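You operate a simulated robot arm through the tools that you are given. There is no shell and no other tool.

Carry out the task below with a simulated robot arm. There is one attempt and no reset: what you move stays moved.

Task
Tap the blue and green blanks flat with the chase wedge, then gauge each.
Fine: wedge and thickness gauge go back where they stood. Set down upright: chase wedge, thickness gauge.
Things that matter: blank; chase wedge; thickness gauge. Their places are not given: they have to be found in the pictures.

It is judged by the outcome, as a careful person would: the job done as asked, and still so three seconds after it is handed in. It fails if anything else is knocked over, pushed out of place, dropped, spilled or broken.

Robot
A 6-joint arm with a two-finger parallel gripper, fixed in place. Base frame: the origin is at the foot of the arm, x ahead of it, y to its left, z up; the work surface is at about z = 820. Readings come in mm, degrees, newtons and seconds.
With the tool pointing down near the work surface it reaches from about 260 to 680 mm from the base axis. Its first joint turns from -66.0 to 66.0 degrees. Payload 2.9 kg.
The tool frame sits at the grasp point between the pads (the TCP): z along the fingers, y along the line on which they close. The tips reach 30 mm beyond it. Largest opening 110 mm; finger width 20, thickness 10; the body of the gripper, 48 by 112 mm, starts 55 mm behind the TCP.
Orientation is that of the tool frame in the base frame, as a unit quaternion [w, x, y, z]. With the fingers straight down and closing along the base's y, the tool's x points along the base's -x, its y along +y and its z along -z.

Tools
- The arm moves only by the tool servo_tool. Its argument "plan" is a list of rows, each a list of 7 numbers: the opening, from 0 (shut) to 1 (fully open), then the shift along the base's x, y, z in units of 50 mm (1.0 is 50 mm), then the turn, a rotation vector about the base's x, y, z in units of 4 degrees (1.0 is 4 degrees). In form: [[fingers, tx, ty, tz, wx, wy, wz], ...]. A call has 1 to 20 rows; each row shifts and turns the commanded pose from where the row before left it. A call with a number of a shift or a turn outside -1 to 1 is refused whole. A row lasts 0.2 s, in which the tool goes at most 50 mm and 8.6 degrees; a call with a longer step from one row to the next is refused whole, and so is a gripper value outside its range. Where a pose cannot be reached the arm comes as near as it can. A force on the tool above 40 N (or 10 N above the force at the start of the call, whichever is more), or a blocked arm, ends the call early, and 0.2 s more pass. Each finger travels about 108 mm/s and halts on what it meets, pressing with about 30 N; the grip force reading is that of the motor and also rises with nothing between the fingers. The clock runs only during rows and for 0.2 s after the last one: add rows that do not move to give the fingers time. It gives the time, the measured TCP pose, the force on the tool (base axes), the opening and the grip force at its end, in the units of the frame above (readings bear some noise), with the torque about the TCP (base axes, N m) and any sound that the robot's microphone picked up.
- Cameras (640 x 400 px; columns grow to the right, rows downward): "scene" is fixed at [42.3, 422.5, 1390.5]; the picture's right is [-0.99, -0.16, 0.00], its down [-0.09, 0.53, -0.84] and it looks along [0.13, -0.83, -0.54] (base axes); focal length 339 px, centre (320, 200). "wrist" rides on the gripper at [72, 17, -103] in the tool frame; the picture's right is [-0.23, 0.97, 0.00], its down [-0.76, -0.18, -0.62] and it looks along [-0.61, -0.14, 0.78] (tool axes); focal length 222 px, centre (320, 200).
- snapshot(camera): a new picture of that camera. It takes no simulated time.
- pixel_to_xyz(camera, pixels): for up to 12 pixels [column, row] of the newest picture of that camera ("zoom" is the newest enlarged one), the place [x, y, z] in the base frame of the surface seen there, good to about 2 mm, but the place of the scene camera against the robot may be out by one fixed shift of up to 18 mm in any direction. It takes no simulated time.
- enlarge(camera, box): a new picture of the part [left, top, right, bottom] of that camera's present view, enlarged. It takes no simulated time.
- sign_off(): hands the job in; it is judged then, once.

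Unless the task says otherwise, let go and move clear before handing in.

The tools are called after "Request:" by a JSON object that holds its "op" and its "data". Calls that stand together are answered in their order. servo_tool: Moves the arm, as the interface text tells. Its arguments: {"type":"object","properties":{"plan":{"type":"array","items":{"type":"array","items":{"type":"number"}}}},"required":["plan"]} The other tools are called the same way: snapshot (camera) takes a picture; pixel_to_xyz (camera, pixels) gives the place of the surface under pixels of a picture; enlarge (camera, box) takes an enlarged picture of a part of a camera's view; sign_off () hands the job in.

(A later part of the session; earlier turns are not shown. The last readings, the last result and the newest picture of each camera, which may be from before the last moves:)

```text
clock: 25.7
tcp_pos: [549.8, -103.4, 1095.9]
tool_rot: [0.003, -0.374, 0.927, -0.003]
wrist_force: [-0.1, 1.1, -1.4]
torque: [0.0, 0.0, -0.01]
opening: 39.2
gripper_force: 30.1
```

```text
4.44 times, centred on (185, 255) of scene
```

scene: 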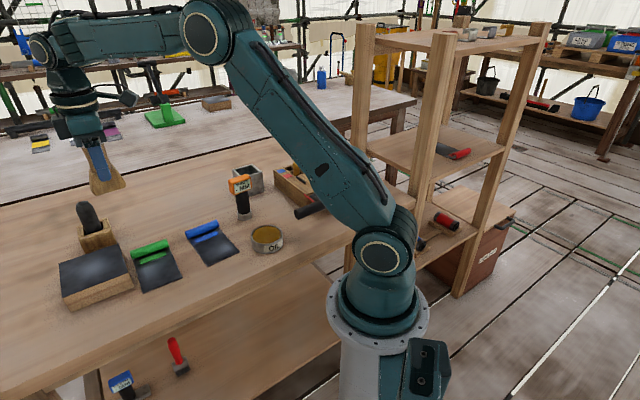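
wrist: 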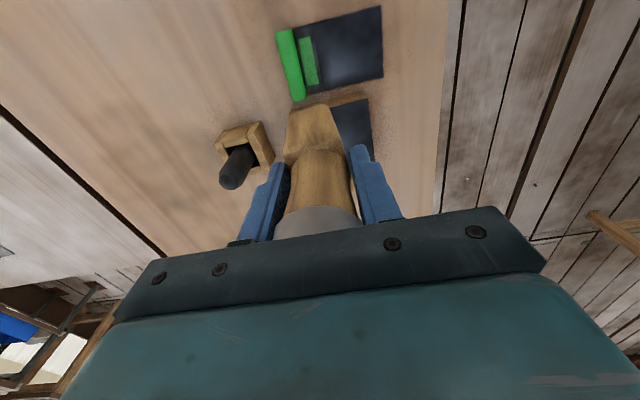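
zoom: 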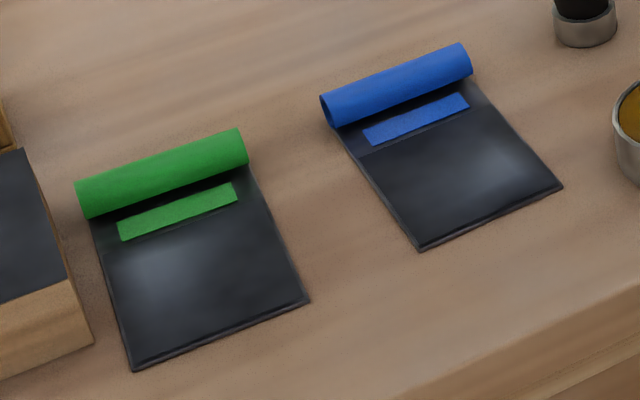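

The black object is just a handled tool in its holder, so the wooden wedge is right. The coloured rolls may be only grips, and the sheets themselves may be bowed; I'll measure heights across both sheets.

Request:
{"op": "pixel_to_xyz", "data": {"camera": "zoom", "pixels": [[110, 260], [150, 260], [200, 245], [245, 230], [125, 310], [200, 290], [280, 265], [140, 355], [220, 325], [295, 300], [60, 380], [330, 330]]}}

Request:
{"op": "pixel_to_xyz", "data": {"camera": "zoom", "pixels": [[365, 165], [420, 145], [490, 110], [395, 205], [450, 180], [525, 150], [425, 240], [480, 215], [550, 185], [400, 85], [340, 230], [600, 200]]}}

Request:
{"op": "enlarge", "data": {"camera": "scene", "box": [130, 235, 190, 295]}}

Request:
{"op": "enlarge", "data": {"camera": "scene", "box": [185, 215, 245, 275]}}

```text
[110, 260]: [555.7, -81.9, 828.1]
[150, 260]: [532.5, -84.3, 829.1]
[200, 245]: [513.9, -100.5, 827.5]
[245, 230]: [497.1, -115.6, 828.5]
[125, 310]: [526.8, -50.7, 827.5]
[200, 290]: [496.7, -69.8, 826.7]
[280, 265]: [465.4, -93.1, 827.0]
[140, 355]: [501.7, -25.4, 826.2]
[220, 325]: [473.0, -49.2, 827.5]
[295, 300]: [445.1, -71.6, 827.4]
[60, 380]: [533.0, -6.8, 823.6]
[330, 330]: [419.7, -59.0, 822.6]
```

```text
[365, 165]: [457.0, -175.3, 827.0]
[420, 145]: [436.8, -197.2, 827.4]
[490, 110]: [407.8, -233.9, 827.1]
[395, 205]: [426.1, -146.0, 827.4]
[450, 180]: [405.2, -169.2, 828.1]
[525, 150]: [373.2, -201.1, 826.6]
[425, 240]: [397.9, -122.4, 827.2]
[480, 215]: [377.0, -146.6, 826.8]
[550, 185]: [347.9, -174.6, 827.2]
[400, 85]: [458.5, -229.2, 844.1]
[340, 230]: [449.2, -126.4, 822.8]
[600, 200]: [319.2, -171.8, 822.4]
```

```text
6.67 times, centred on (160, 265) of scene
```

zoom: 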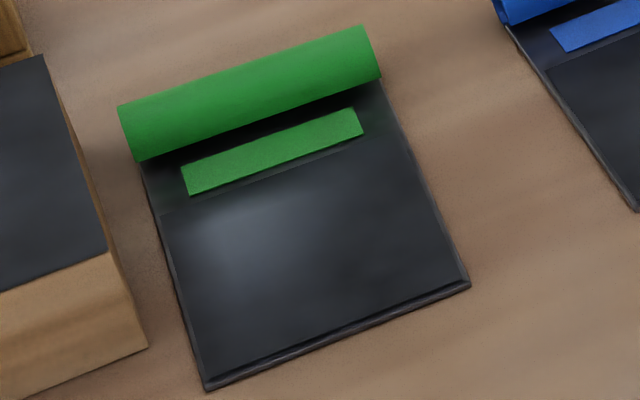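

```text
6.67 times, centred on (215, 245) of scene
```

zoom: 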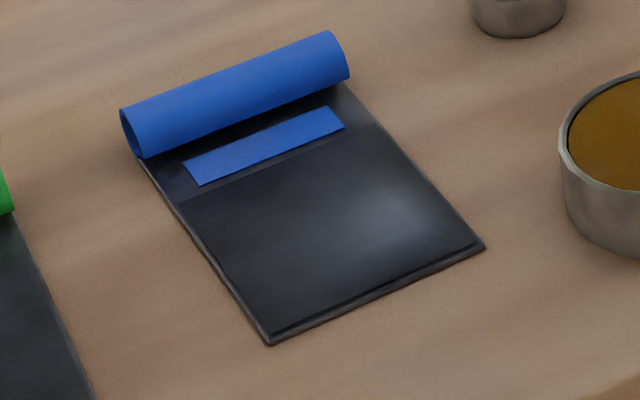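

The sheets are flat 4–5 mm plates with a rolled grip, so the working area is the dark panel; green's panel centre is about (492,-87) in the robot frame. I'll go there and give it several distinct taps.

Request:
{"op": "servo_tool", "data": {"plan": [[0, -0.58, 0.16, -0.5, 0, 0, 0], [0, -0.58, 0.16, -0.8, 0, 0, 0], [0, 0, 0, -0.9, 0, 0, 0], [0, 0, 0, -0.9, 0, 0, 0], [0, 0, 0, -0.5, 0, 0, 0], [0, 0, 0, 0, 0, 0, 0]]}}

Request:
{"op": "snapshot", "data": {"camera": "wrist"}}

Request:
{"op": "enlarge", "data": {"camera": "scene", "box": [90, 180, 230, 300]}}

```text
clock: 27.1
tcp_pos: [491.0, -87.9, 913.7]
tool_rot: [0.004, -0.374, 0.928, -0.003]
wrist_force: [-0.3, 0.1, -1.8]
torque: [-0.01, 0.01, 0.01]
opening: 39.1
gripper_force: 29.6
```

```text
taken
```

wrist: 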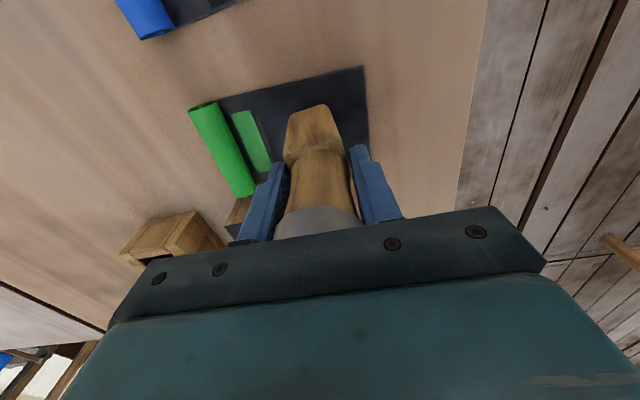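

```text
3.33 times, centred on (160, 240) of scene
```

zoom: 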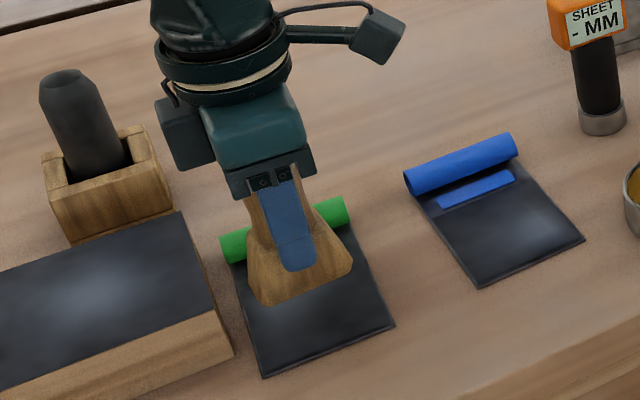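

The foot is about 20 mm over the panel. I'll deliver three taps.

Request:
{"op": "servo_tool", "data": {"plan": [[0, 0, 0, -0.5, 0, 0, 0], [0, 0, 0, 0.4, 0, 0, 0], [0, 0, 0, 0, 0, 0, 0], [0, 0, 0, -0.4, 0, 0, 0], [0, 0, 0, 0.4, 0, 0, 0], [0, 0, 0, 0, 0, 0, 0], [0, 0, 0, -0.4, 0, 0, 0], [0, 0, 0, 0, 0, 0, 0]]}}

Request:
{"op": "servo_tool", "data": {"plan": [[0, 0, 0, 0.6, 0, 0, 0], [0, 0, 0, 0.6, 0, 0, 0], [0, 0.5, -0.6, 0, 0, 0, 0], [0, 0.5, -0.6, 0, 0, 0, 0], [0, 0, 0, 0, 0, 0, 0]]}}

Request:
{"op": "snapshot", "data": {"camera": "scene"}}

Request:
{"op": "enlarge", "data": {"camera": "scene", "box": [90, 180, 230, 300]}}

```text
clock: 28.9
tcp_pos: [491.5, -87.5, 890.4]
tool_rot: [0.003, -0.374, 0.927, -0.003]
wrist_force: [0.1, 1.0, -0.9]
torque: [0.03, 0.0, -0.03]
opening: 39.1
gripper_force: 30.0
```

```text
clock: 30.1
tcp_pos: [538.7, -146.8, 948.9]
tool_rot: [0.004, -0.374, 0.928, -0.001]
wrist_force: [0.0, -0.1, -0.4]
torque: [0.02, -0.02, -0.03]
opening: 39.4
gripper_force: 30.0
```

```text
taken
```

scene: 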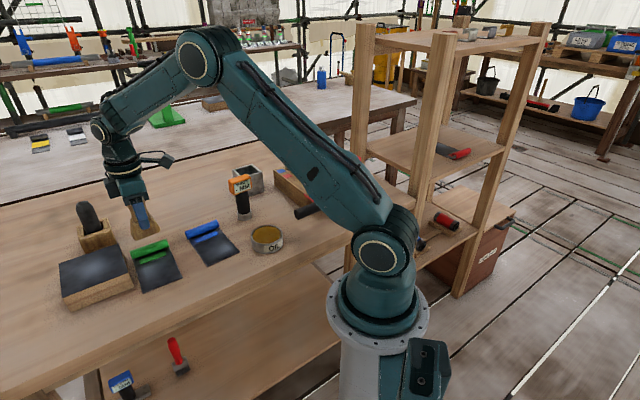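

```text
3.33 times, centred on (160, 240) of scene
```

zoom: 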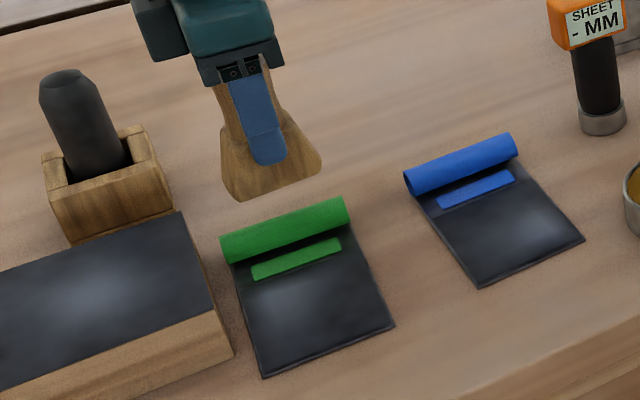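

The last reading shows the foot barely touched (force ≈0 at z 890), so those taps weren't real. I'll return and tap with proper contact, reading force at the bottom.

Request:
{"op": "servo_tool", "data": {"plan": [[0, -0.48, 0.6, 0, 0, 0, 0], [0, -0.48, 0.6, 0, 0, 0, 0], [0, 0, 0, -0.8, 0, 0, 0], [0, 0, 0, 0, 0, 0, 0], [0, 0, 0, -0.5, 0, 0, 0], [0, 0, 0, 0, 0, 0, 0]]}}

```text
clock: 31.5
tcp_pos: [492.4, -85.9, 887.9]
tool_rot: [0.004, -0.375, 0.927, -0.003]
wrist_force: [-11.2, 2.5, 35.1]
torque: [0.25, 0.95, 0.0]
opening: 39.3
gripper_force: 30.2
```

Pressing gives 35 N at z≈888. I'll repeat three clean taps at this depth and look.

Request:
{"op": "servo_tool", "data": {"plan": [[0, 0, 0, 0.4, 0, 0, 0], [0, 0, 0, 0, 0, 0, 0], [0, 0, 0, -0.4, 0, 0, 0], [0, 0, 0, 0.4, 0, 0, 0], [0, 0, 0, 0, 0, 0, 0], [0, 0, 0, -0.4, 0, 0, 0], [0, 0, 0, 0.4, 0, 0, 0], [0, 0, 0, 0, 0, 0, 0], [0, 0, 0, -0.4, 0, 0, 0], [0, 0, 0, 0.4, 0, 0, 0], [0, 0, 0, 0, 0, 0, 0]]}}

Request:
{"op": "enlarge", "data": {"camera": "scene", "box": [90, 180, 230, 300]}}

Request:
{"op": "snapshot", "data": {"camera": "wrist"}}

```text
clock: 33.9
tcp_pos: [495.2, -89.6, 904.8]
tool_rot: [0.003, -0.374, 0.927, -0.002]
wrist_force: [0.4, -0.3, -1.1]
torque: [-0.05, -0.01, 0.0]
opening: 39.4
gripper_force: 30.4
```

```text
3.33 times, centred on (160, 240) of scene
```

zoom: 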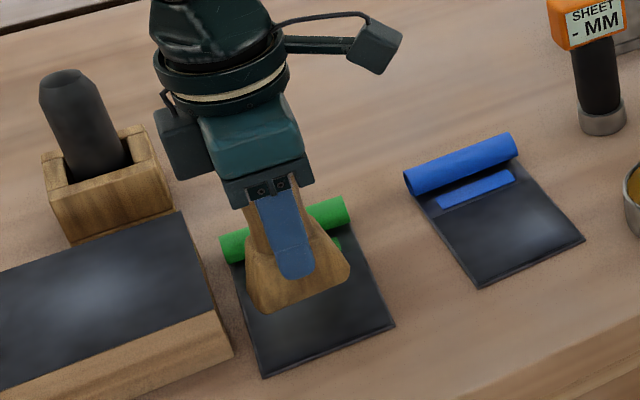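

```text
taken
```

wrist: 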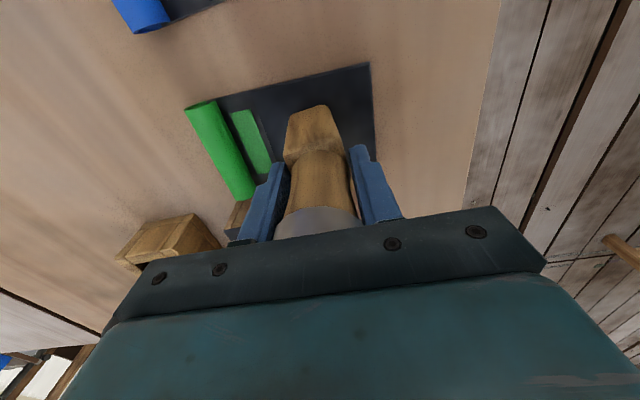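

No visible change and no sound was reported, so no tap has registered yet. I'll try one sharper blow on the panel from about 60 mm up.

Request:
{"op": "servo_tool", "data": {"plan": [[0, -0.06, 0.04, 0.9, 0, 0, 0], [0, 0, 0, 0, 0, 0, 0], [0, 0, 0, 0, 0, 0, 0], [0, 0, 0, -0.7, 0, 0, 0], [0, 0, 0, -0.7, 0, 0, 0], [0, 0, 0, 0.9, 0, 0, 0], [0, 0, 0, 0, 0, 0, 0]]}}

Request:
{"op": "snapshot", "data": {"camera": "scene"}}

Request:
{"op": "enlarge", "data": {"camera": "scene", "box": [90, 180, 230, 300]}}

```text
clock: 35.5
tcp_pos: [489.1, -83.6, 922.9]
tool_rot: [0.003, -0.374, 0.928, -0.002]
wrist_force: [0.1, -0.6, -0.4]
torque: [0.01, -0.03, -0.01]
opening: 39.2
gripper_force: 30.5
```

```text
taken
```

scene: 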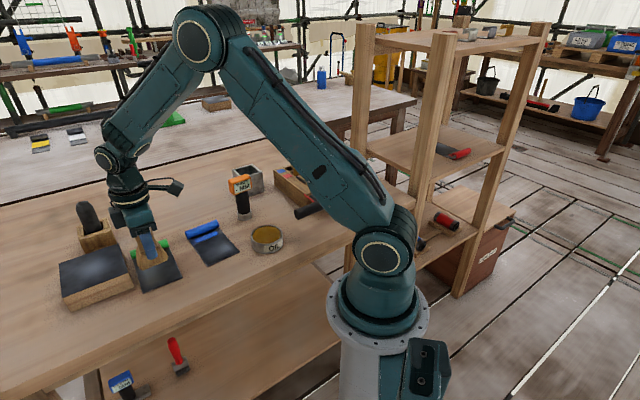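

```text
3.33 times, centred on (160, 240) of scene
```

zoom: 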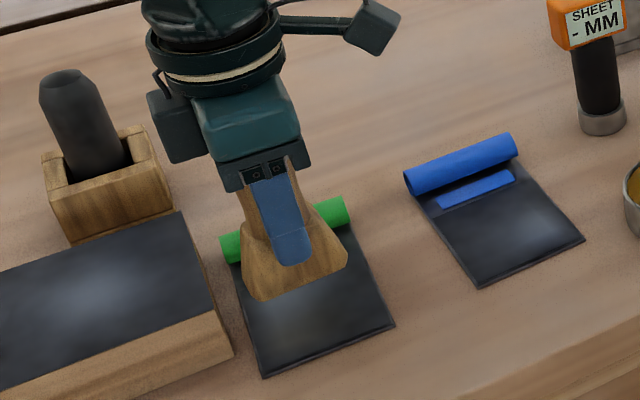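

Still nothing, so I need feedback from another source: the gauge may tell whether the blank counts as flat. First I'll set the wedge back upright at its home spot (yaw 40°, foot now about 66 mm below TCP).

Request:
{"op": "servo_tool", "data": {"plan": [[0, 0, 0, 0.9, 0, 0, 0], [0, 0.36, -0.8, 0.4, 0, 0, -0.475], [0, 0.46, -0.8, 0, 0, 0, -0.475], [0, 0.46, -0.9, 0, 0, 0, 0], [0, 0.46, -0.9, 0, 0, 0, 0], [0, 0.02, -0.44, 0, 0, 0, 0], [0, 0, 0, 0, 0, 0, 0], [0, 0, 0, 0, 0, 0, 0]]}}

```text
refused: row 4 steps farther than a row can; nothing moved
```

One row was slightly too long, so I'll resend with shorter steps.

Request:
{"op": "servo_tool", "data": {"plan": [[0, 0, 0, 0.9, 0, 0, 0], [0, 0.36, -0.8, 0.4, 0, 0, -0.475], [0, 0.46, -0.8, 0, 0, 0, -0.475], [0, 0.46, -0.8, 0, 0, 0, 0], [0, 0.46, -0.8, 0, 0, 0, 0], [0, 0.02, -0.64, 0, 0, 0, 0], [0, 0, 0, 0, 0, 0, 0], [0, 0, 0, 0, 0, 0, 0]]}}

Request:
{"op": "snapshot", "data": {"camera": "wrist"}}

Request:
{"op": "snapshot", "data": {"camera": "scene"}}

Request:
{"op": "enlarge", "data": {"camera": "scene", "box": [90, 130, 220, 240]}}

```text
clock: 37.3
tcp_pos: [576.0, -275.5, 990.0]
tool_rot: [0.003, -0.343, 0.939, -0.002]
wrist_force: [-0.7, -0.3, -0.7]
torque: [0.02, -0.02, 0.0]
opening: 38.8
gripper_force: 29.8
```

```text
taken
```

wrist: 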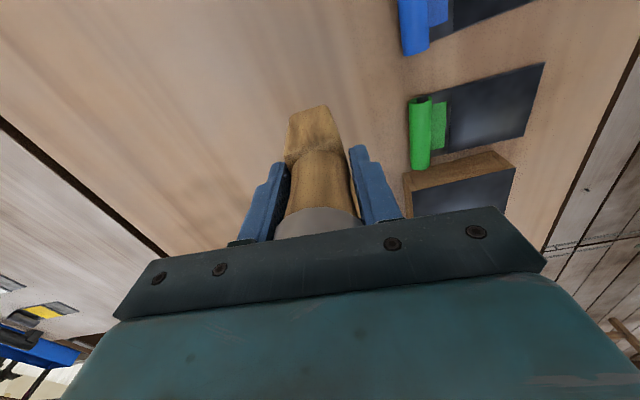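

```text
taken
```

scene: 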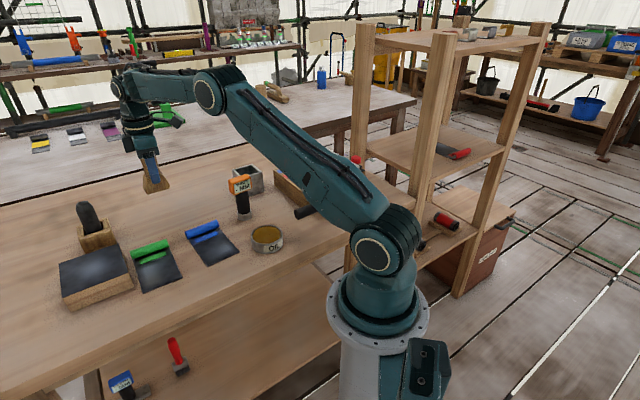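

```text
3.64 times, centred on (155, 185) of scene
```

zoom: 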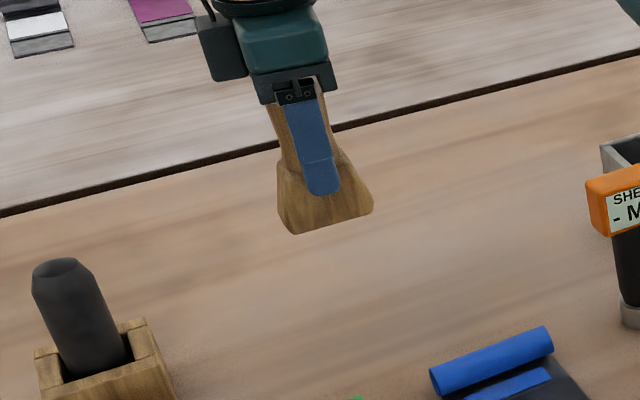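

The wedge is above its home spot. I'll lower to near the surface and then in small steps until contact.

Request:
{"op": "servo_tool", "data": {"plan": [[0, 0.01, 0, -0.7, 0, 0, 0], [0, 0, 0, -0.7, 0, 0, 0], [0, 0, 0, -0.4, 0, 0, 0], [0, 0, 0, -0.1, 0, 0, 0], [0, 0, 0, -0.06, 0, 0, 0], [0, 0, 0, -0.06, 0, 0, 0], [0, 0, 0, -0.05, 0, 0, 0], [0, 0, 0, 0, 0, 0, 0]]}}

```text
clock: 39.1
tcp_pos: [578.9, -278.3, 885.7]
tool_rot: [0.002, -0.343, 0.94, -0.002]
wrist_force: [0.4, 0.7, -1.6]
torque: [0.0, 0.02, -0.01]
opening: 39.4
gripper_force: 29.9
```

No contact yet at 885.7, so I'll continue down in 1.5 mm steps.

Request:
{"op": "servo_tool", "data": {"plan": [[0, 0, 0, -0.03, 0, 0, 0], [0, 0, 0, -0.03, 0, 0, 0], [0, 0, 0, 0, 0, 0, 0]]}}

```text
clock: 39.9
tcp_pos: [578.6, -277.6, 885.9]
tool_rot: [0.003, -0.343, 0.939, -0.003]
wrist_force: [-0.3, -0.2, 7.6]
torque: [0.12, 0.07, 0.01]
opening: 39.3
gripper_force: 30.1
```

Contact with about 8 N at z 886. Now I'll open the fingers and rise clear.

Request:
{"op": "servo_tool", "data": {"plan": [[0.45, 0, 0, 0.02, 0, 0, 0], [0.6, 0, 0, 0, 0, 0, 0], [0.9, 0, 0, 0, 0, 0, 0], [1, 0, 0, 0, 0, 0, 0], [1, 0, 0, 0.4, 0, 0, 0], [1, 0, 0, 0.8, 0, 0, 0], [1, 0, 0, 0.9, 0, 0, 0], [1, 0, 0, 0.5, 0, 0, 0], [1, -0.5, 0.2, 0.2, 0, 0, 0], [1, -0.5, 0.2, 0, 0, 0, 0], [1, 0, 0, 0, 0, 0, 0]]}}

Request:
{"op": "snapshot", "data": {"camera": "wrist"}}

Request:
{"op": "snapshot", "data": {"camera": "scene"}}

```text
clock: 42.3
tcp_pos: [527.6, -255.8, 1024.2]
tool_rot: [0.003, -0.343, 0.939, -0.003]
wrist_force: [0.0, 0.1, -0.4]
torque: [-0.03, 0.0, 0.01]
opening: 110.0
gripper_force: 0.0
```

```text
taken
```

wrist: 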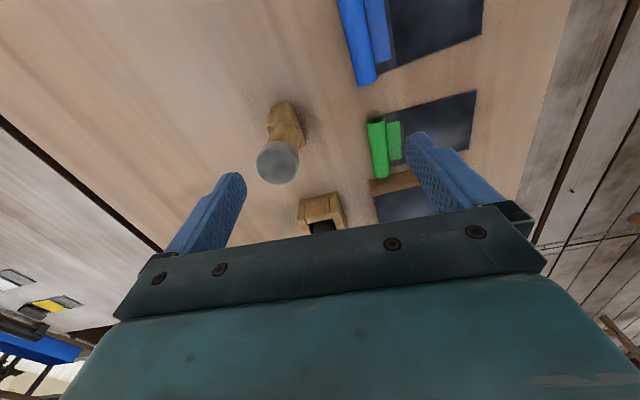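

```text
taken
```

scene: 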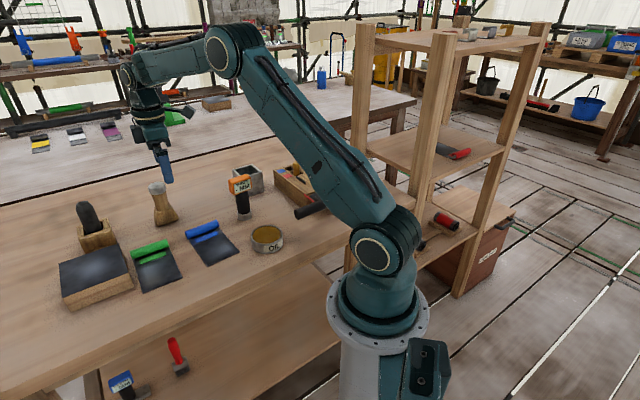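

The wedge stands upright at its old spot, (162,203) in the scene. Now I'll move over the gauge side to look at it closely.

Request:
{"op": "servo_tool", "data": {"plan": [[1, -0.4, -0.1, 0.5, 0, 0, 0], [1, -0.9, -0.1, 0.3, 0, 0, 0], [1, -0.9, -0.1, 0.3, 0, 0, 0], [1, -0.9, -0.1, 0, 0, 0, 0], [1, -0.84, -0.1, 0, 0, 0, 0], [1, 0, 0, 0, 0, 0, 0]]}}

Request:
{"op": "snapshot", "data": {"camera": "wrist"}}

Request:
{"op": "enlarge", "data": {"camera": "wrist", "box": [200, 40, 440, 210]}}

Request:
{"op": "enlarge", "data": {"camera": "scene", "box": [215, 160, 285, 230]}}

```text
clock: 43.7
tcp_pos: [329.1, -282.0, 1080.7]
tool_rot: [0.003, -0.343, 0.939, -0.002]
wrist_force: [0.9, -0.4, -0.2]
torque: [0.0, 0.0, 0.0]
opening: 110.0
gripper_force: 0.1
```

```text
taken
```

wrist: 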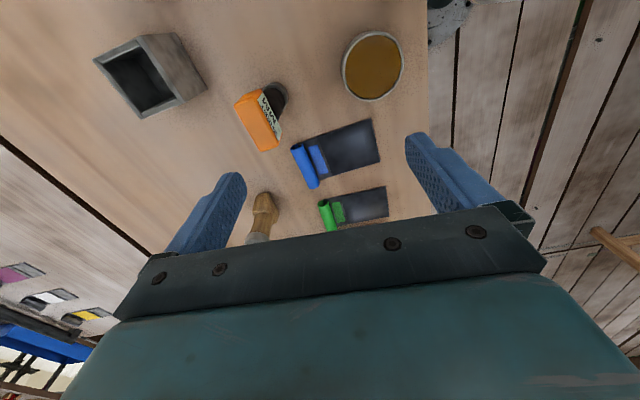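

```text
2.35 times, centred on (320, 125) of wrist
```

zoom: 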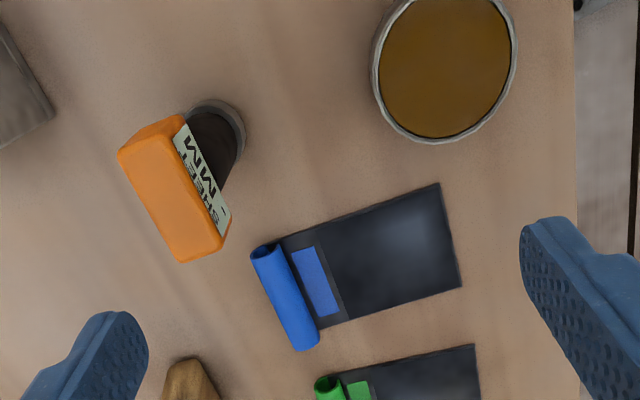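

```text
5.71 times, centred on (250, 195) of scene
```

zoom: 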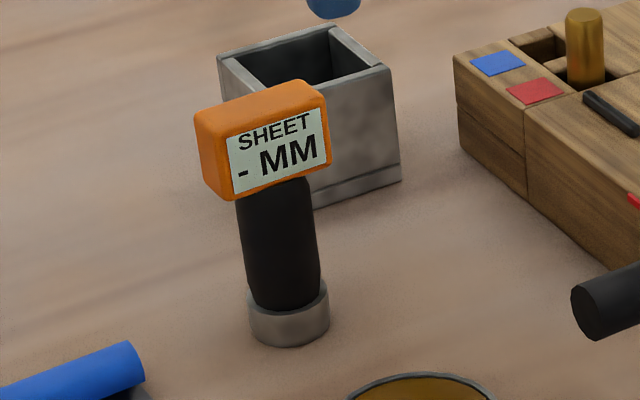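

The gauge head top spans zoom (117,152)–(225,245) and the handle is below. I'll measure head corners, base and neighbours.

Request:
{"op": "pixel_to_xyz", "data": {"camera": "wrist", "pixels": [[237, 105], [259, 92], [280, 140], [262, 149], [252, 116], [262, 125], [272, 97], [283, 92], [267, 115], [285, 105], [160, 100], [195, 95]]}}

Request:
{"op": "pixel_to_xyz", "data": {"camera": "zoom", "pixels": [[215, 125], [275, 95], [320, 95], [270, 150], [245, 180], [280, 270], [250, 315], [290, 315], [330, 310], [290, 335]]}}

```text
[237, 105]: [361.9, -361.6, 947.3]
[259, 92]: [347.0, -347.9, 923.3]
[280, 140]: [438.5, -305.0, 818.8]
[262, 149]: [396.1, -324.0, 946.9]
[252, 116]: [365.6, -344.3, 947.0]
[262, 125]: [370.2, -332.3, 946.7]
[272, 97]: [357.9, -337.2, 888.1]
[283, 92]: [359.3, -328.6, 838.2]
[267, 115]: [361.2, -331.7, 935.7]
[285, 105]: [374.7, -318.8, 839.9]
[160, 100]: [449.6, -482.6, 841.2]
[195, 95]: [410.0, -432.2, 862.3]
```

```text
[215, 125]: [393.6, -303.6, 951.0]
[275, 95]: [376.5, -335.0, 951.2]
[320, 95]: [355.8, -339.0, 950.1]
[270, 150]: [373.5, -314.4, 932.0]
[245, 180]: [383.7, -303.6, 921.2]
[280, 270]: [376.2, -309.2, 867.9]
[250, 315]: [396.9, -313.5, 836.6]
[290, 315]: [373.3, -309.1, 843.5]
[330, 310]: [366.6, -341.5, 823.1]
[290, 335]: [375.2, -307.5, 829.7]
```

The gauge axis is about (370.5,-334), with its head's long side about 46° from x and the display facing the scene camera. I'll turn to yaw ≈ -44° so the fingers close on the head's two ends and leave the display free.

Request:
{"op": "servo_tool", "data": {"plan": [[1, 0, 0, 0, 0, 0, -1], [1, 0, 0, 0, 0, 0, -1], [1, 0, 0, 0, 0, 0, -1], [1, 0, 0, 0, 0, 0, -1], [1, 0, 0, 0, 0, 0, -1], [1, 0, 0, 0, 0, 0, -1], [1, 0, 0, 0, 0, 0, -1], [1, 0, 0, 0, 0, 0, -1], [1, 0, 0, 0, 0, 0, -1], [1, 0, 0, 0, 0, 0, -1], [1, 0, 0, 0, 0, 0, -1], [1, 0, 0, 0, 0, 0, -1], [1, 0, 0, 0, 0, 0, -1], [1, 0, 0, 0, 0, 0, -1], [1, 0, 0, 0, 0, 0, -1], [1, 0, 0, 0, 0, 0, -1], [1, 0, 0, 0, 0, 0, -1], [1, 0, 0, 0, 0, 0, -1], [1, 0, 0, 0, 0, 0, -1], [1, 0, 0, 0, 0, 0, -1]]}}

Request:
{"op": "servo_tool", "data": {"plan": [[1, 0.3, -0.4, 0, 0, 0, -1], [1, 0.3, -0.4, 0, 0, 0, 0], [1, 0.24, -0.22, -0.4, 0, 0, 0], [1, 0, 0, -0.6, 0, 0, 0], [1, 0, 0, 0, 0, 0, 0]]}}

Request:
{"op": "snapshot", "data": {"camera": "wrist"}}

Request:
{"op": "snapshot", "data": {"camera": "scene"}}

```text
clock: 47.9
tcp_pos: [331.7, -283.0, 1080.6]
tool_rot: [0.001, 0.342, 0.94, -0.003]
wrist_force: [0.2, 0.1, 0.0]
torque: [-0.02, -0.02, 0.0]
opening: 110.0
gripper_force: 0.0
```

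```text
clock: 49.1
tcp_pos: [372.1, -334.3, 1030.6]
tool_rot: [0.0, 0.375, 0.927, -0.004]
wrist_force: [-1.2, -0.3, -0.4]
torque: [0.01, 0.01, -0.01]
opening: 110.0
gripper_force: 0.1
```

```text
taken
```

wrist: 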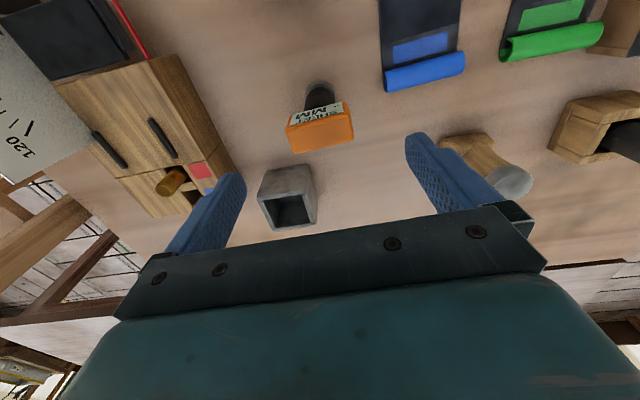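

```text
taken
```

scene: 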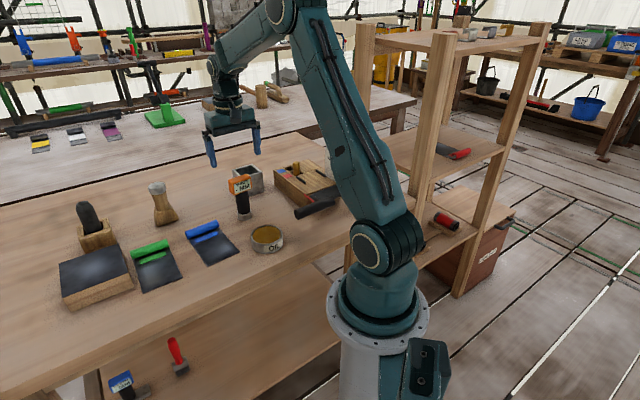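

The gauge head (320,135) is centred between the fingers. I'll measure the head's top once more to fine-tune centre and angle.

Request:
{"op": "enlarge", "data": {"camera": "wrist", "box": [260, 60, 380, 160]}}

Request:
{"op": "pixel_to_xyz", "data": {"camera": "wrist", "pixels": [[291, 133], [295, 150], [350, 119], [350, 137], [320, 133], [322, 98], [308, 103], [331, 98]]}}

```text
4.00 times, centred on (320, 110) of wrist
```

zoom: 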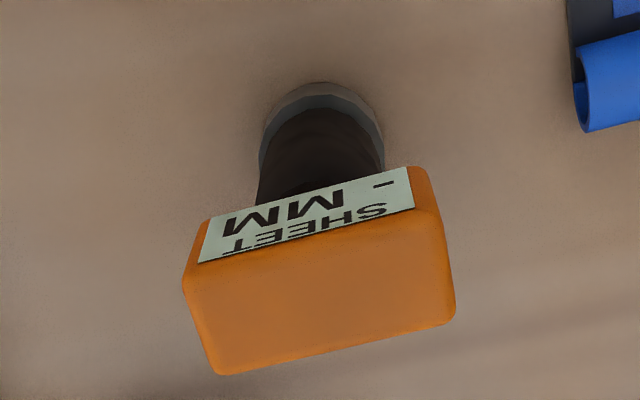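

```text
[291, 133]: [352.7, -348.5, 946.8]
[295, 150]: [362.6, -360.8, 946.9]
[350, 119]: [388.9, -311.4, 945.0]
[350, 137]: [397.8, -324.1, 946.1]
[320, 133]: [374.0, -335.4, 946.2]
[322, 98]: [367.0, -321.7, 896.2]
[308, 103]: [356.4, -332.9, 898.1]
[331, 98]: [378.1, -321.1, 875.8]
```

The head's centre is (375.5,-335.5), at 46° as assumed. I'll nudge the tool 3–4 mm, descend to z≈930 and close on the head's ends.

Request:
{"op": "servo_tool", "data": {"plan": [[1, 0.07, -0.03, -0.5, 0, 0, 0], [1, 0, 0, -0.7, 0, 0, 0], [1, 0, 0, -0.7, 0, 0, 0], [1, 0, 0, -0.12, 0, 0, 0], [1, 0, 0, 0, 0, 0, 0], [0.8, 0, 0, 0, 0, 0, 0], [0.65, 0, 0, 0, 0, 0, 0], [0.5, 0, 0, 0, 0, 0, 0], [0.3, 0, 0, 0, 0, 0, 0], [0.1, 0, 0, 0, 0, 0, 0], [0, 0, 0, 0, 0, 0, 0], [0, 0, 0, 0, 0, 0, 0]]}}

Request:
{"op": "snapshot", "data": {"camera": "wrist"}}

Request:
{"op": "enlarge", "data": {"camera": "scene", "box": [200, 140, 290, 230]}}

```text
clock: 51.7
tcp_pos: [374.9, -333.6, 928.1]
tool_rot: [0.001, 0.373, 0.928, -0.004]
wrist_force: [-0.2, -0.1, -0.7]
torque: [-0.01, 0.0, 0.01]
opening: 57.5
gripper_force: 29.7
```

```text
taken
```

wrist: 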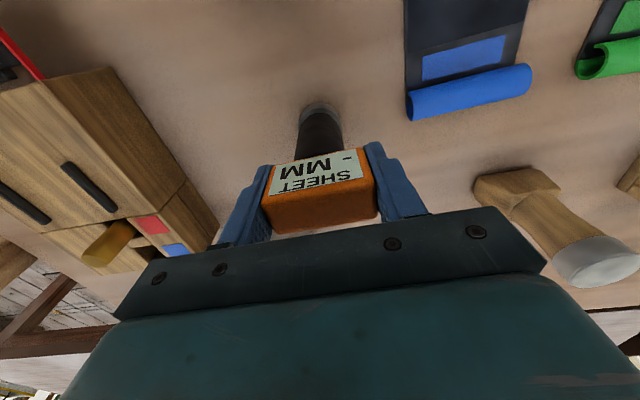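

```text
4.44 times, centred on (245, 185) of scene
```

zoom: 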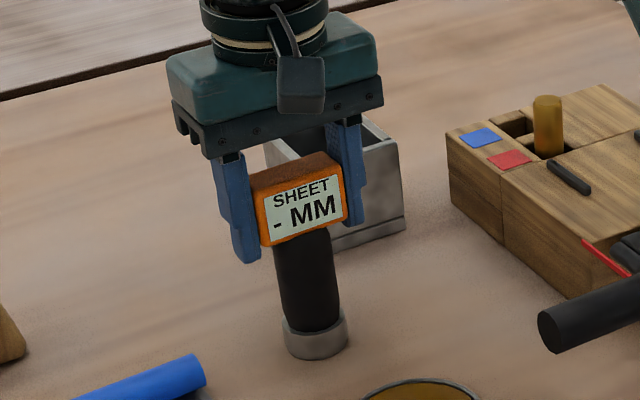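

The gauge is held by its head (57.5 mm opening) with home TCP (374.9,-333.6,928.1), and the display stays readable. I'll lift and carry it over the green panel at (492,-87).

Request:
{"op": "servo_tool", "data": {"plan": [[0, 0, 0, 0.3, 0, 0, 0], [0, 0, 0, 0.5, 0, 0, 0], [0, 0, 0, 0.6, 0, 0, 0], [0, 0.3, 0.6, 0, 0, 0, 0], [0, 0.4, 0.85, 0, 0, 0, 0], [0, 0.4, 0.85, 0, 0, 0, 0], [0, 0.4, 0.85, 0, 0, 0, 0], [0, 0.4, 0.85, 0, 0, 0, 0], [0, 0.44, 0.9, 0, 0, 0, 0], [0, 0, 0, 0, 0, 0, 0], [0, 0, 0, 0, 0, 0, 0]]}}

Request:
{"op": "snapshot", "data": {"camera": "wrist"}}

Request:
{"op": "snapshot", "data": {"camera": "scene"}}

```text
clock: 54.1
tcp_pos: [492.7, -89.8, 997.9]
tool_rot: [0.0, 0.374, 0.928, -0.004]
wrist_force: [-0.4, 0.9, -1.8]
torque: [0.0, -0.01, -0.03]
opening: 57.8
gripper_force: 30.0
```

```text
taken
```

wrist: 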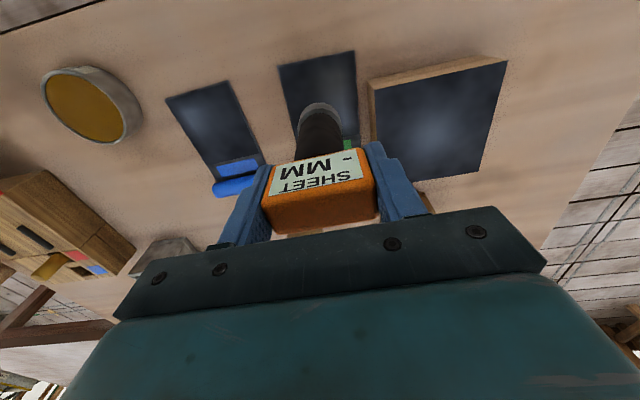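

```text
taken
```

scene: 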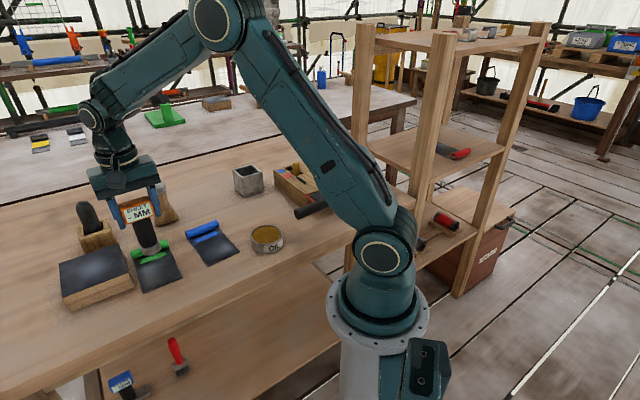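

The gauge is over the green panel with foot about 66 mm up. I'll lower it gently until it touches and read the display.

Request:
{"op": "servo_tool", "data": {"plan": [[0, 0, 0.04, -0.5, 0, 0, 0], [0, 0, 0, -0.5, 0, 0, 0], [0, 0, 0, -0.2, 0, 0, 0], [0, 0, 0, -0.06, 0, 0, 0], [0, 0, 0, -0.04, 0, 0, 0], [0, 0, 0, -0.04, 0, 0, 0], [0, 0, 0, 0, 0, 0, 0], [0, 0, 0, 0, 0, 0, 0]]}}

Request:
{"op": "snapshot", "data": {"camera": "wrist"}}

Request:
{"op": "enlarge", "data": {"camera": "scene", "box": [90, 170, 230, 300]}}

```text
clock: 55.9
tcp_pos: [493.1, -88.8, 932.6]
tool_rot: [0.0, 0.373, 0.928, -0.004]
wrist_force: [-5.0, 1.8, 17.1]
torque: [0.45, 0.43, 0.09]
opening: 57.9
gripper_force: 30.0
```

```text
taken
```

wrist: 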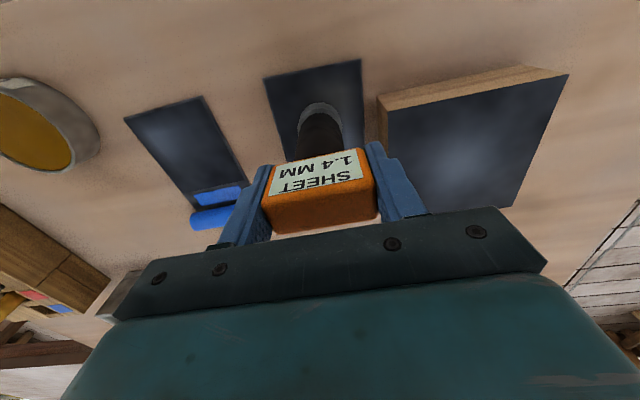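

```text
3.08 times, centred on (160, 235) of scene
```

zoom: 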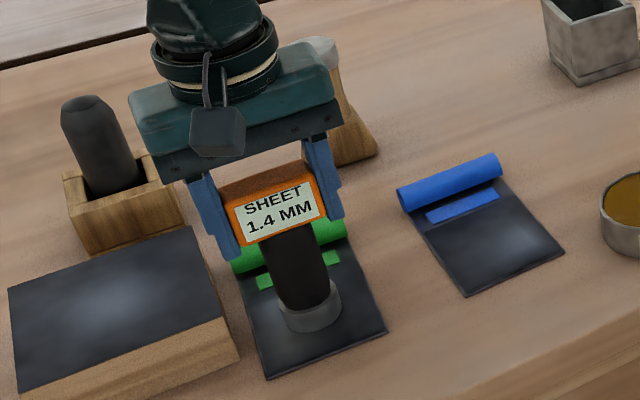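

The display reads "SHEET 1.4 MM" on green. To learn whether a reading depends on having been tapped, I'll also try the gauge on the untapped blue panel, at about (395,-189); I can gauge it again afterwards.

Request:
{"op": "servo_tool", "data": {"plan": [[0, 0, 0, 0.5, 0, 0, 0], [0, 0, 0, 0.5, 0, 0, 0], [0, -0.5, -0.5, 0, 0, 0, 0], [0, -0.5, -0.5, 0, 0, 0, 0], [0, -0.5, -0.5, 0, 0, 0, 0], [0, -0.46, -0.5, 0, 0, 0, 0], [0, 0, 0, 0, 0, 0, 0], [0, 0, 0, -0.5, 0, 0, 0], [0, 0, 0, -0.4, 0, 0, 0], [0, 0, 0, 0, 0, 0, 0]]}}

Request:
{"op": "snapshot", "data": {"camera": "wrist"}}

Request:
{"op": "enlarge", "data": {"camera": "scene", "box": [120, 170, 260, 300]}}

```text
clock: 58.1
tcp_pos: [395.8, -187.2, 937.3]
tool_rot: [0.001, 0.374, 0.927, -0.004]
wrist_force: [-0.8, 0.4, -1.6]
torque: [0.02, -0.02, -0.01]
opening: 57.8
gripper_force: 30.5
```

```text
taken
```

wrist: 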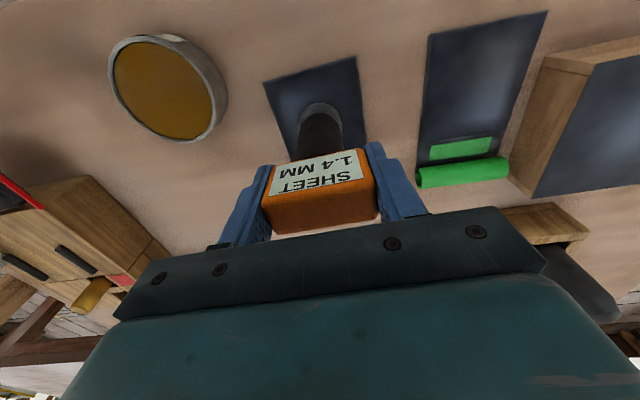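

```text
3.08 times, centred on (190, 235) of scene
```

zoom: 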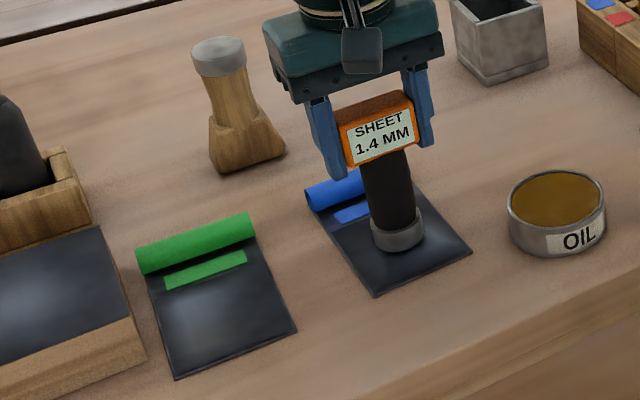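

The gauge keeps its last reading (1.4) while in the air. I'll lower the last few millimetres onto blue.

Request:
{"op": "servo_tool", "data": {"plan": [[0, 0, 0, -0.06, 0, 0, 0], [0, 0, 0, -0.04, 0, 0, 0], [0, 0, 0, -0.04, 0, 0, 0], [0, 0, 0, 0, 0, 0, 0]]}}

Request:
{"op": "snapshot", "data": {"camera": "wrist"}}

Request:
{"op": "enlarge", "data": {"camera": "scene", "box": [120, 170, 260, 300]}}

```text
clock: 59.1
tcp_pos: [396.0, -188.1, 931.1]
tool_rot: [0.002, 0.374, 0.928, -0.004]
wrist_force: [-7.4, 1.8, 35.1]
torque: [0.53, 0.61, 0.06]
opening: 58.0
gripper_force: 30.2
```

```text
taken
```

wrist: 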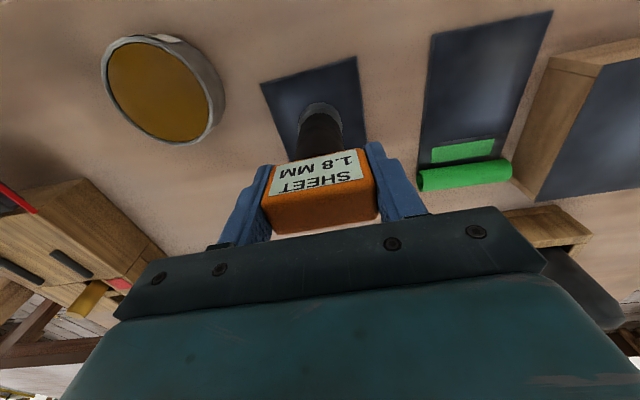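

```text
3.08 times, centred on (190, 235) of scene
```

zoom: 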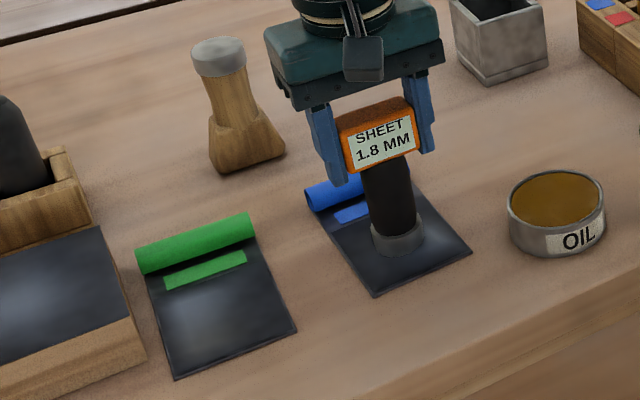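

Blue reads 1.8 MM, so the gauge works on any sheet. The green panel's sheen looks a bit different from before, so I'll lift away and compare both panels unobstructed.

Request:
{"op": "servo_tool", "data": {"plan": [[0, 0, 0, 0.3, 0, 0, 0], [0, 0, 0, 0.6, 0, 0, 0], [0, 0, 0, 0.5, 0, 0, 0], [0, -0.1, -0.9, 0, 0, 0, 0], [0, -0.1, -0.9, 0, 0, 0, 0], [0, -0.1, -0.9, 0, 0, 0, 0], [0, 0, 0, 0, 0, 0, 0]]}}

Request:
{"op": "snapshot", "data": {"camera": "scene"}}

Request:
{"op": "enlarge", "data": {"camera": "scene", "box": [130, 235, 190, 295]}}

Request:
{"op": "enlarge", "data": {"camera": "scene", "box": [185, 215, 245, 275]}}

Request:
{"op": "enlarge", "data": {"camera": "scene", "box": [10, 120, 130, 170]}}

```text
clock: 60.7
tcp_pos: [378.3, -323.7, 1000.2]
tool_rot: [0.0, 0.373, 0.928, -0.004]
wrist_force: [0.2, 0.0, -1.8]
torque: [0.0, 0.01, 0.02]
opening: 57.7
gripper_force: 30.3
```

```text
taken
```

scene: 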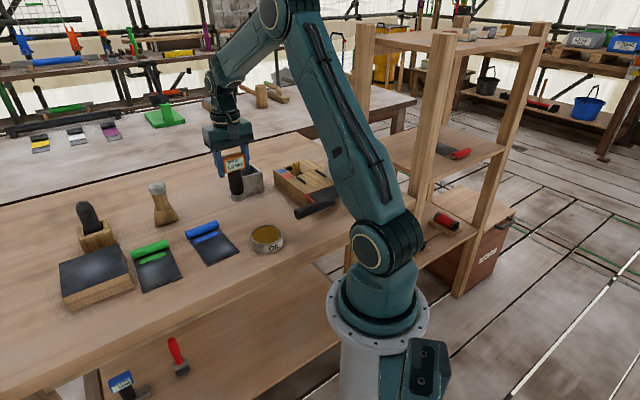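

```text
6.67 times, centred on (160, 265) of scene
```

zoom: 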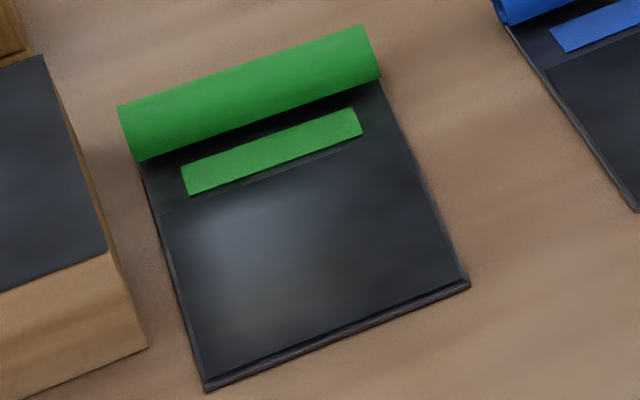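

```text
6.67 times, centred on (215, 245) of scene
```

zoom: 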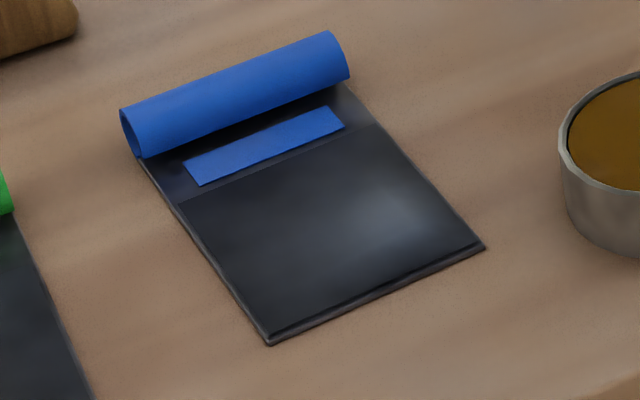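

```text
5.33 times, centred on (70, 145) of scene
```

zoom: 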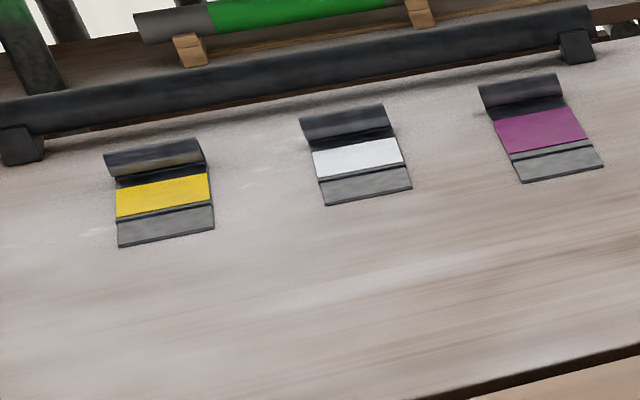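

Both panels look unchanged, so the display is the only feedback. I'll measure the steel-faced block beside green (top corners near (60,264),(118,244),(131,276),(65,297)) to judge whether it is meant as the flattening surface.

Request:
{"op": "pixel_to_xyz", "data": {"camera": "scene", "pixels": [[61, 265], [117, 246], [129, 274], [66, 294], [95, 270], [66, 304], [130, 283], [98, 296]]}}

Request:
{"op": "enlarge", "data": {"camera": "scene", "box": [50, 230, 140, 320]}}

Request:
{"op": "enlarge", "data": {"camera": "scene", "box": [90, 330, 210, 400]}}

Request:
{"op": "enlarge", "data": {"camera": "scene", "box": [260, 140, 370, 230]}}

```text
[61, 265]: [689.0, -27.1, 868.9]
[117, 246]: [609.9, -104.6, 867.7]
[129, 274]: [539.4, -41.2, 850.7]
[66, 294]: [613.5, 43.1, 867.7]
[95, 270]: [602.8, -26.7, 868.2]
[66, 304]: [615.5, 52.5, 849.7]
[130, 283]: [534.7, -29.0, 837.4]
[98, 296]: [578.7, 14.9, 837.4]
```

```text
4.44 times, centred on (95, 275) of scene
```

zoom: 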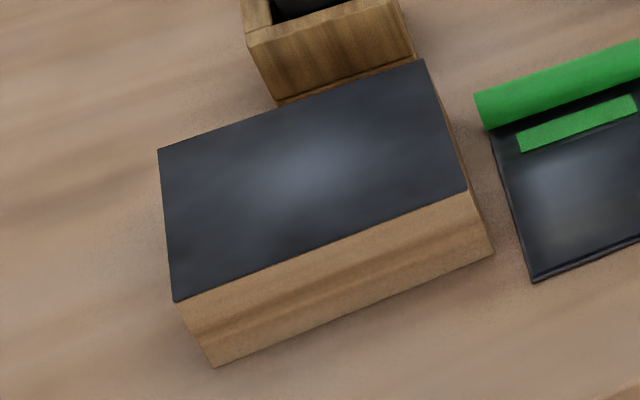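

```text
5.33 times, centred on (150, 365) of scene
```

zoom: 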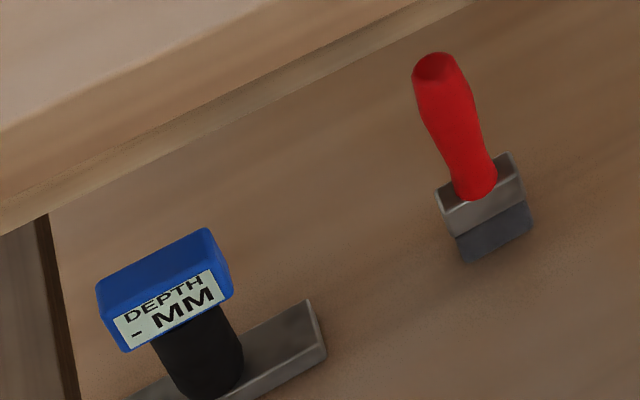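

```text
4.44 times, centred on (315, 185) of scene
```

zoom: 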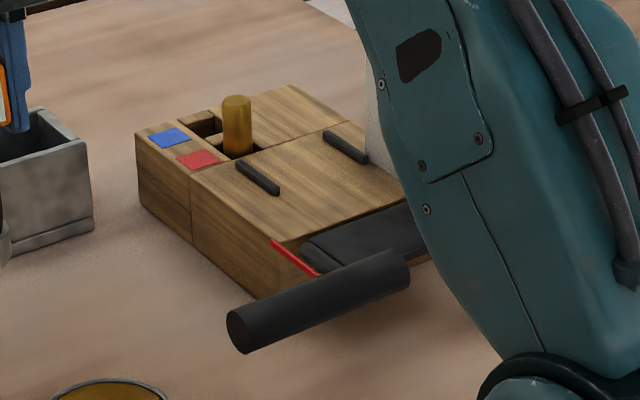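

The block is only a support 46 mm high, and a blue "DEPTH" gauge below is a decoy. My quick taps likely reversed before touching because of servo lag, so I should return the gauge home and strike again with real overshoot.

Request:
{"op": "servo_tool", "data": {"plan": [[0, -0.08, -0.24, 0, 0, 0, 0], [0, 0, 0, -0.5, 0, 0, 0], [0, 0, 0, -0.6, 0, 0, 0], [0, 0, 0, -0.24, 0, 0, 0], [0, 0, 0, -0.04, 0, 0, 0], [0, 0, 0, -0.03, 0, 0, 0], [0, 0, 0, 0, 0, 0, 0]]}}

```text
clock: 62.3
tcp_pos: [376.5, -334.3, 929.1]
tool_rot: [0.001, 0.373, 0.928, -0.003]
wrist_force: [-1.1, 0.0, -1.6]
torque: [-0.02, 0.03, 0.02]
opening: 57.7
gripper_force: 30.2
```

The gauge is over its home at (376.5,-334.3,929.1) without contact yet, so I'll continue down in small steps.

Request:
{"op": "servo_tool", "data": {"plan": [[0, 0, 0, -0.03, 0, 0, 0], [0, 0, 0, -0.03, 0, 0, 0], [0, 0, 0, 0, 0, 0, 0]]}}

```text
clock: 63.1
tcp_pos: [376.1, -335.0, 927.2]
tool_rot: [0.001, 0.373, 0.928, -0.005]
wrist_force: [-6.2, 7.6, 27.5]
torque: [0.81, 0.27, 0.17]
opening: 57.7
gripper_force: 30.0
```

It is down, pressing at 27 N. I'll ease up 2 mm, open and rise clear.

Request:
{"op": "servo_tool", "data": {"plan": [[0, 0, 0, 0.04, 0, 0, 0], [0, 0, 0, 0, 0, 0, 0], [0.6, 0, 0, 0, 0, 0, 0], [0.75, 0, 0, 0, 0, 0, 0], [1, 0, 0, 0, 0, 0, 0], [1, 0, 0, 0.4, 0, 0, 0], [1, 0, 0, 0.8, 0, 0, 0], [1, 0, 0, 0.8, 0, 0, 0], [1, 0, 0, 0, 0, 0, 0]]}}

Request:
{"op": "snapshot", "data": {"camera": "wrist"}}

Request:
{"op": "snapshot", "data": {"camera": "scene"}}

Request:
{"op": "pixel_to_xyz", "data": {"camera": "wrist", "pixels": [[320, 133], [322, 98]]}}

```text
clock: 65.1
tcp_pos: [377.6, -337.1, 1028.1]
tool_rot: [0.0, 0.373, 0.928, -0.004]
wrist_force: [0.4, 0.1, 0.5]
torque: [0.0, 0.0, 0.02]
opening: 110.2
gripper_force: 0.0
```

```text
taken
```

wrist: 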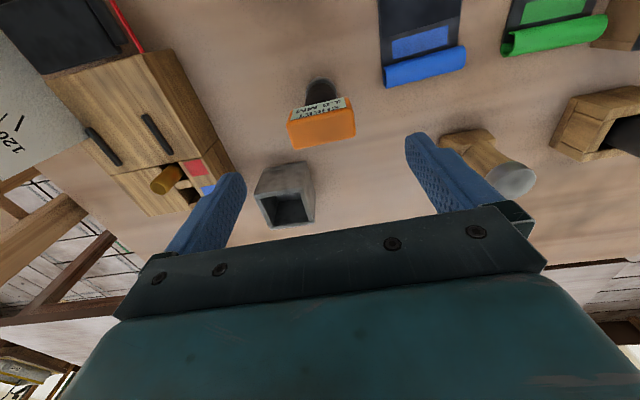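

```text
taken
```

scene: 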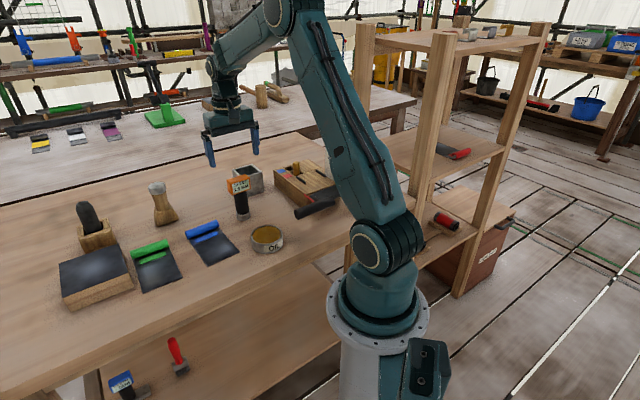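

```text
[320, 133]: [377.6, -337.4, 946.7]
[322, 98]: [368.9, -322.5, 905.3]
```

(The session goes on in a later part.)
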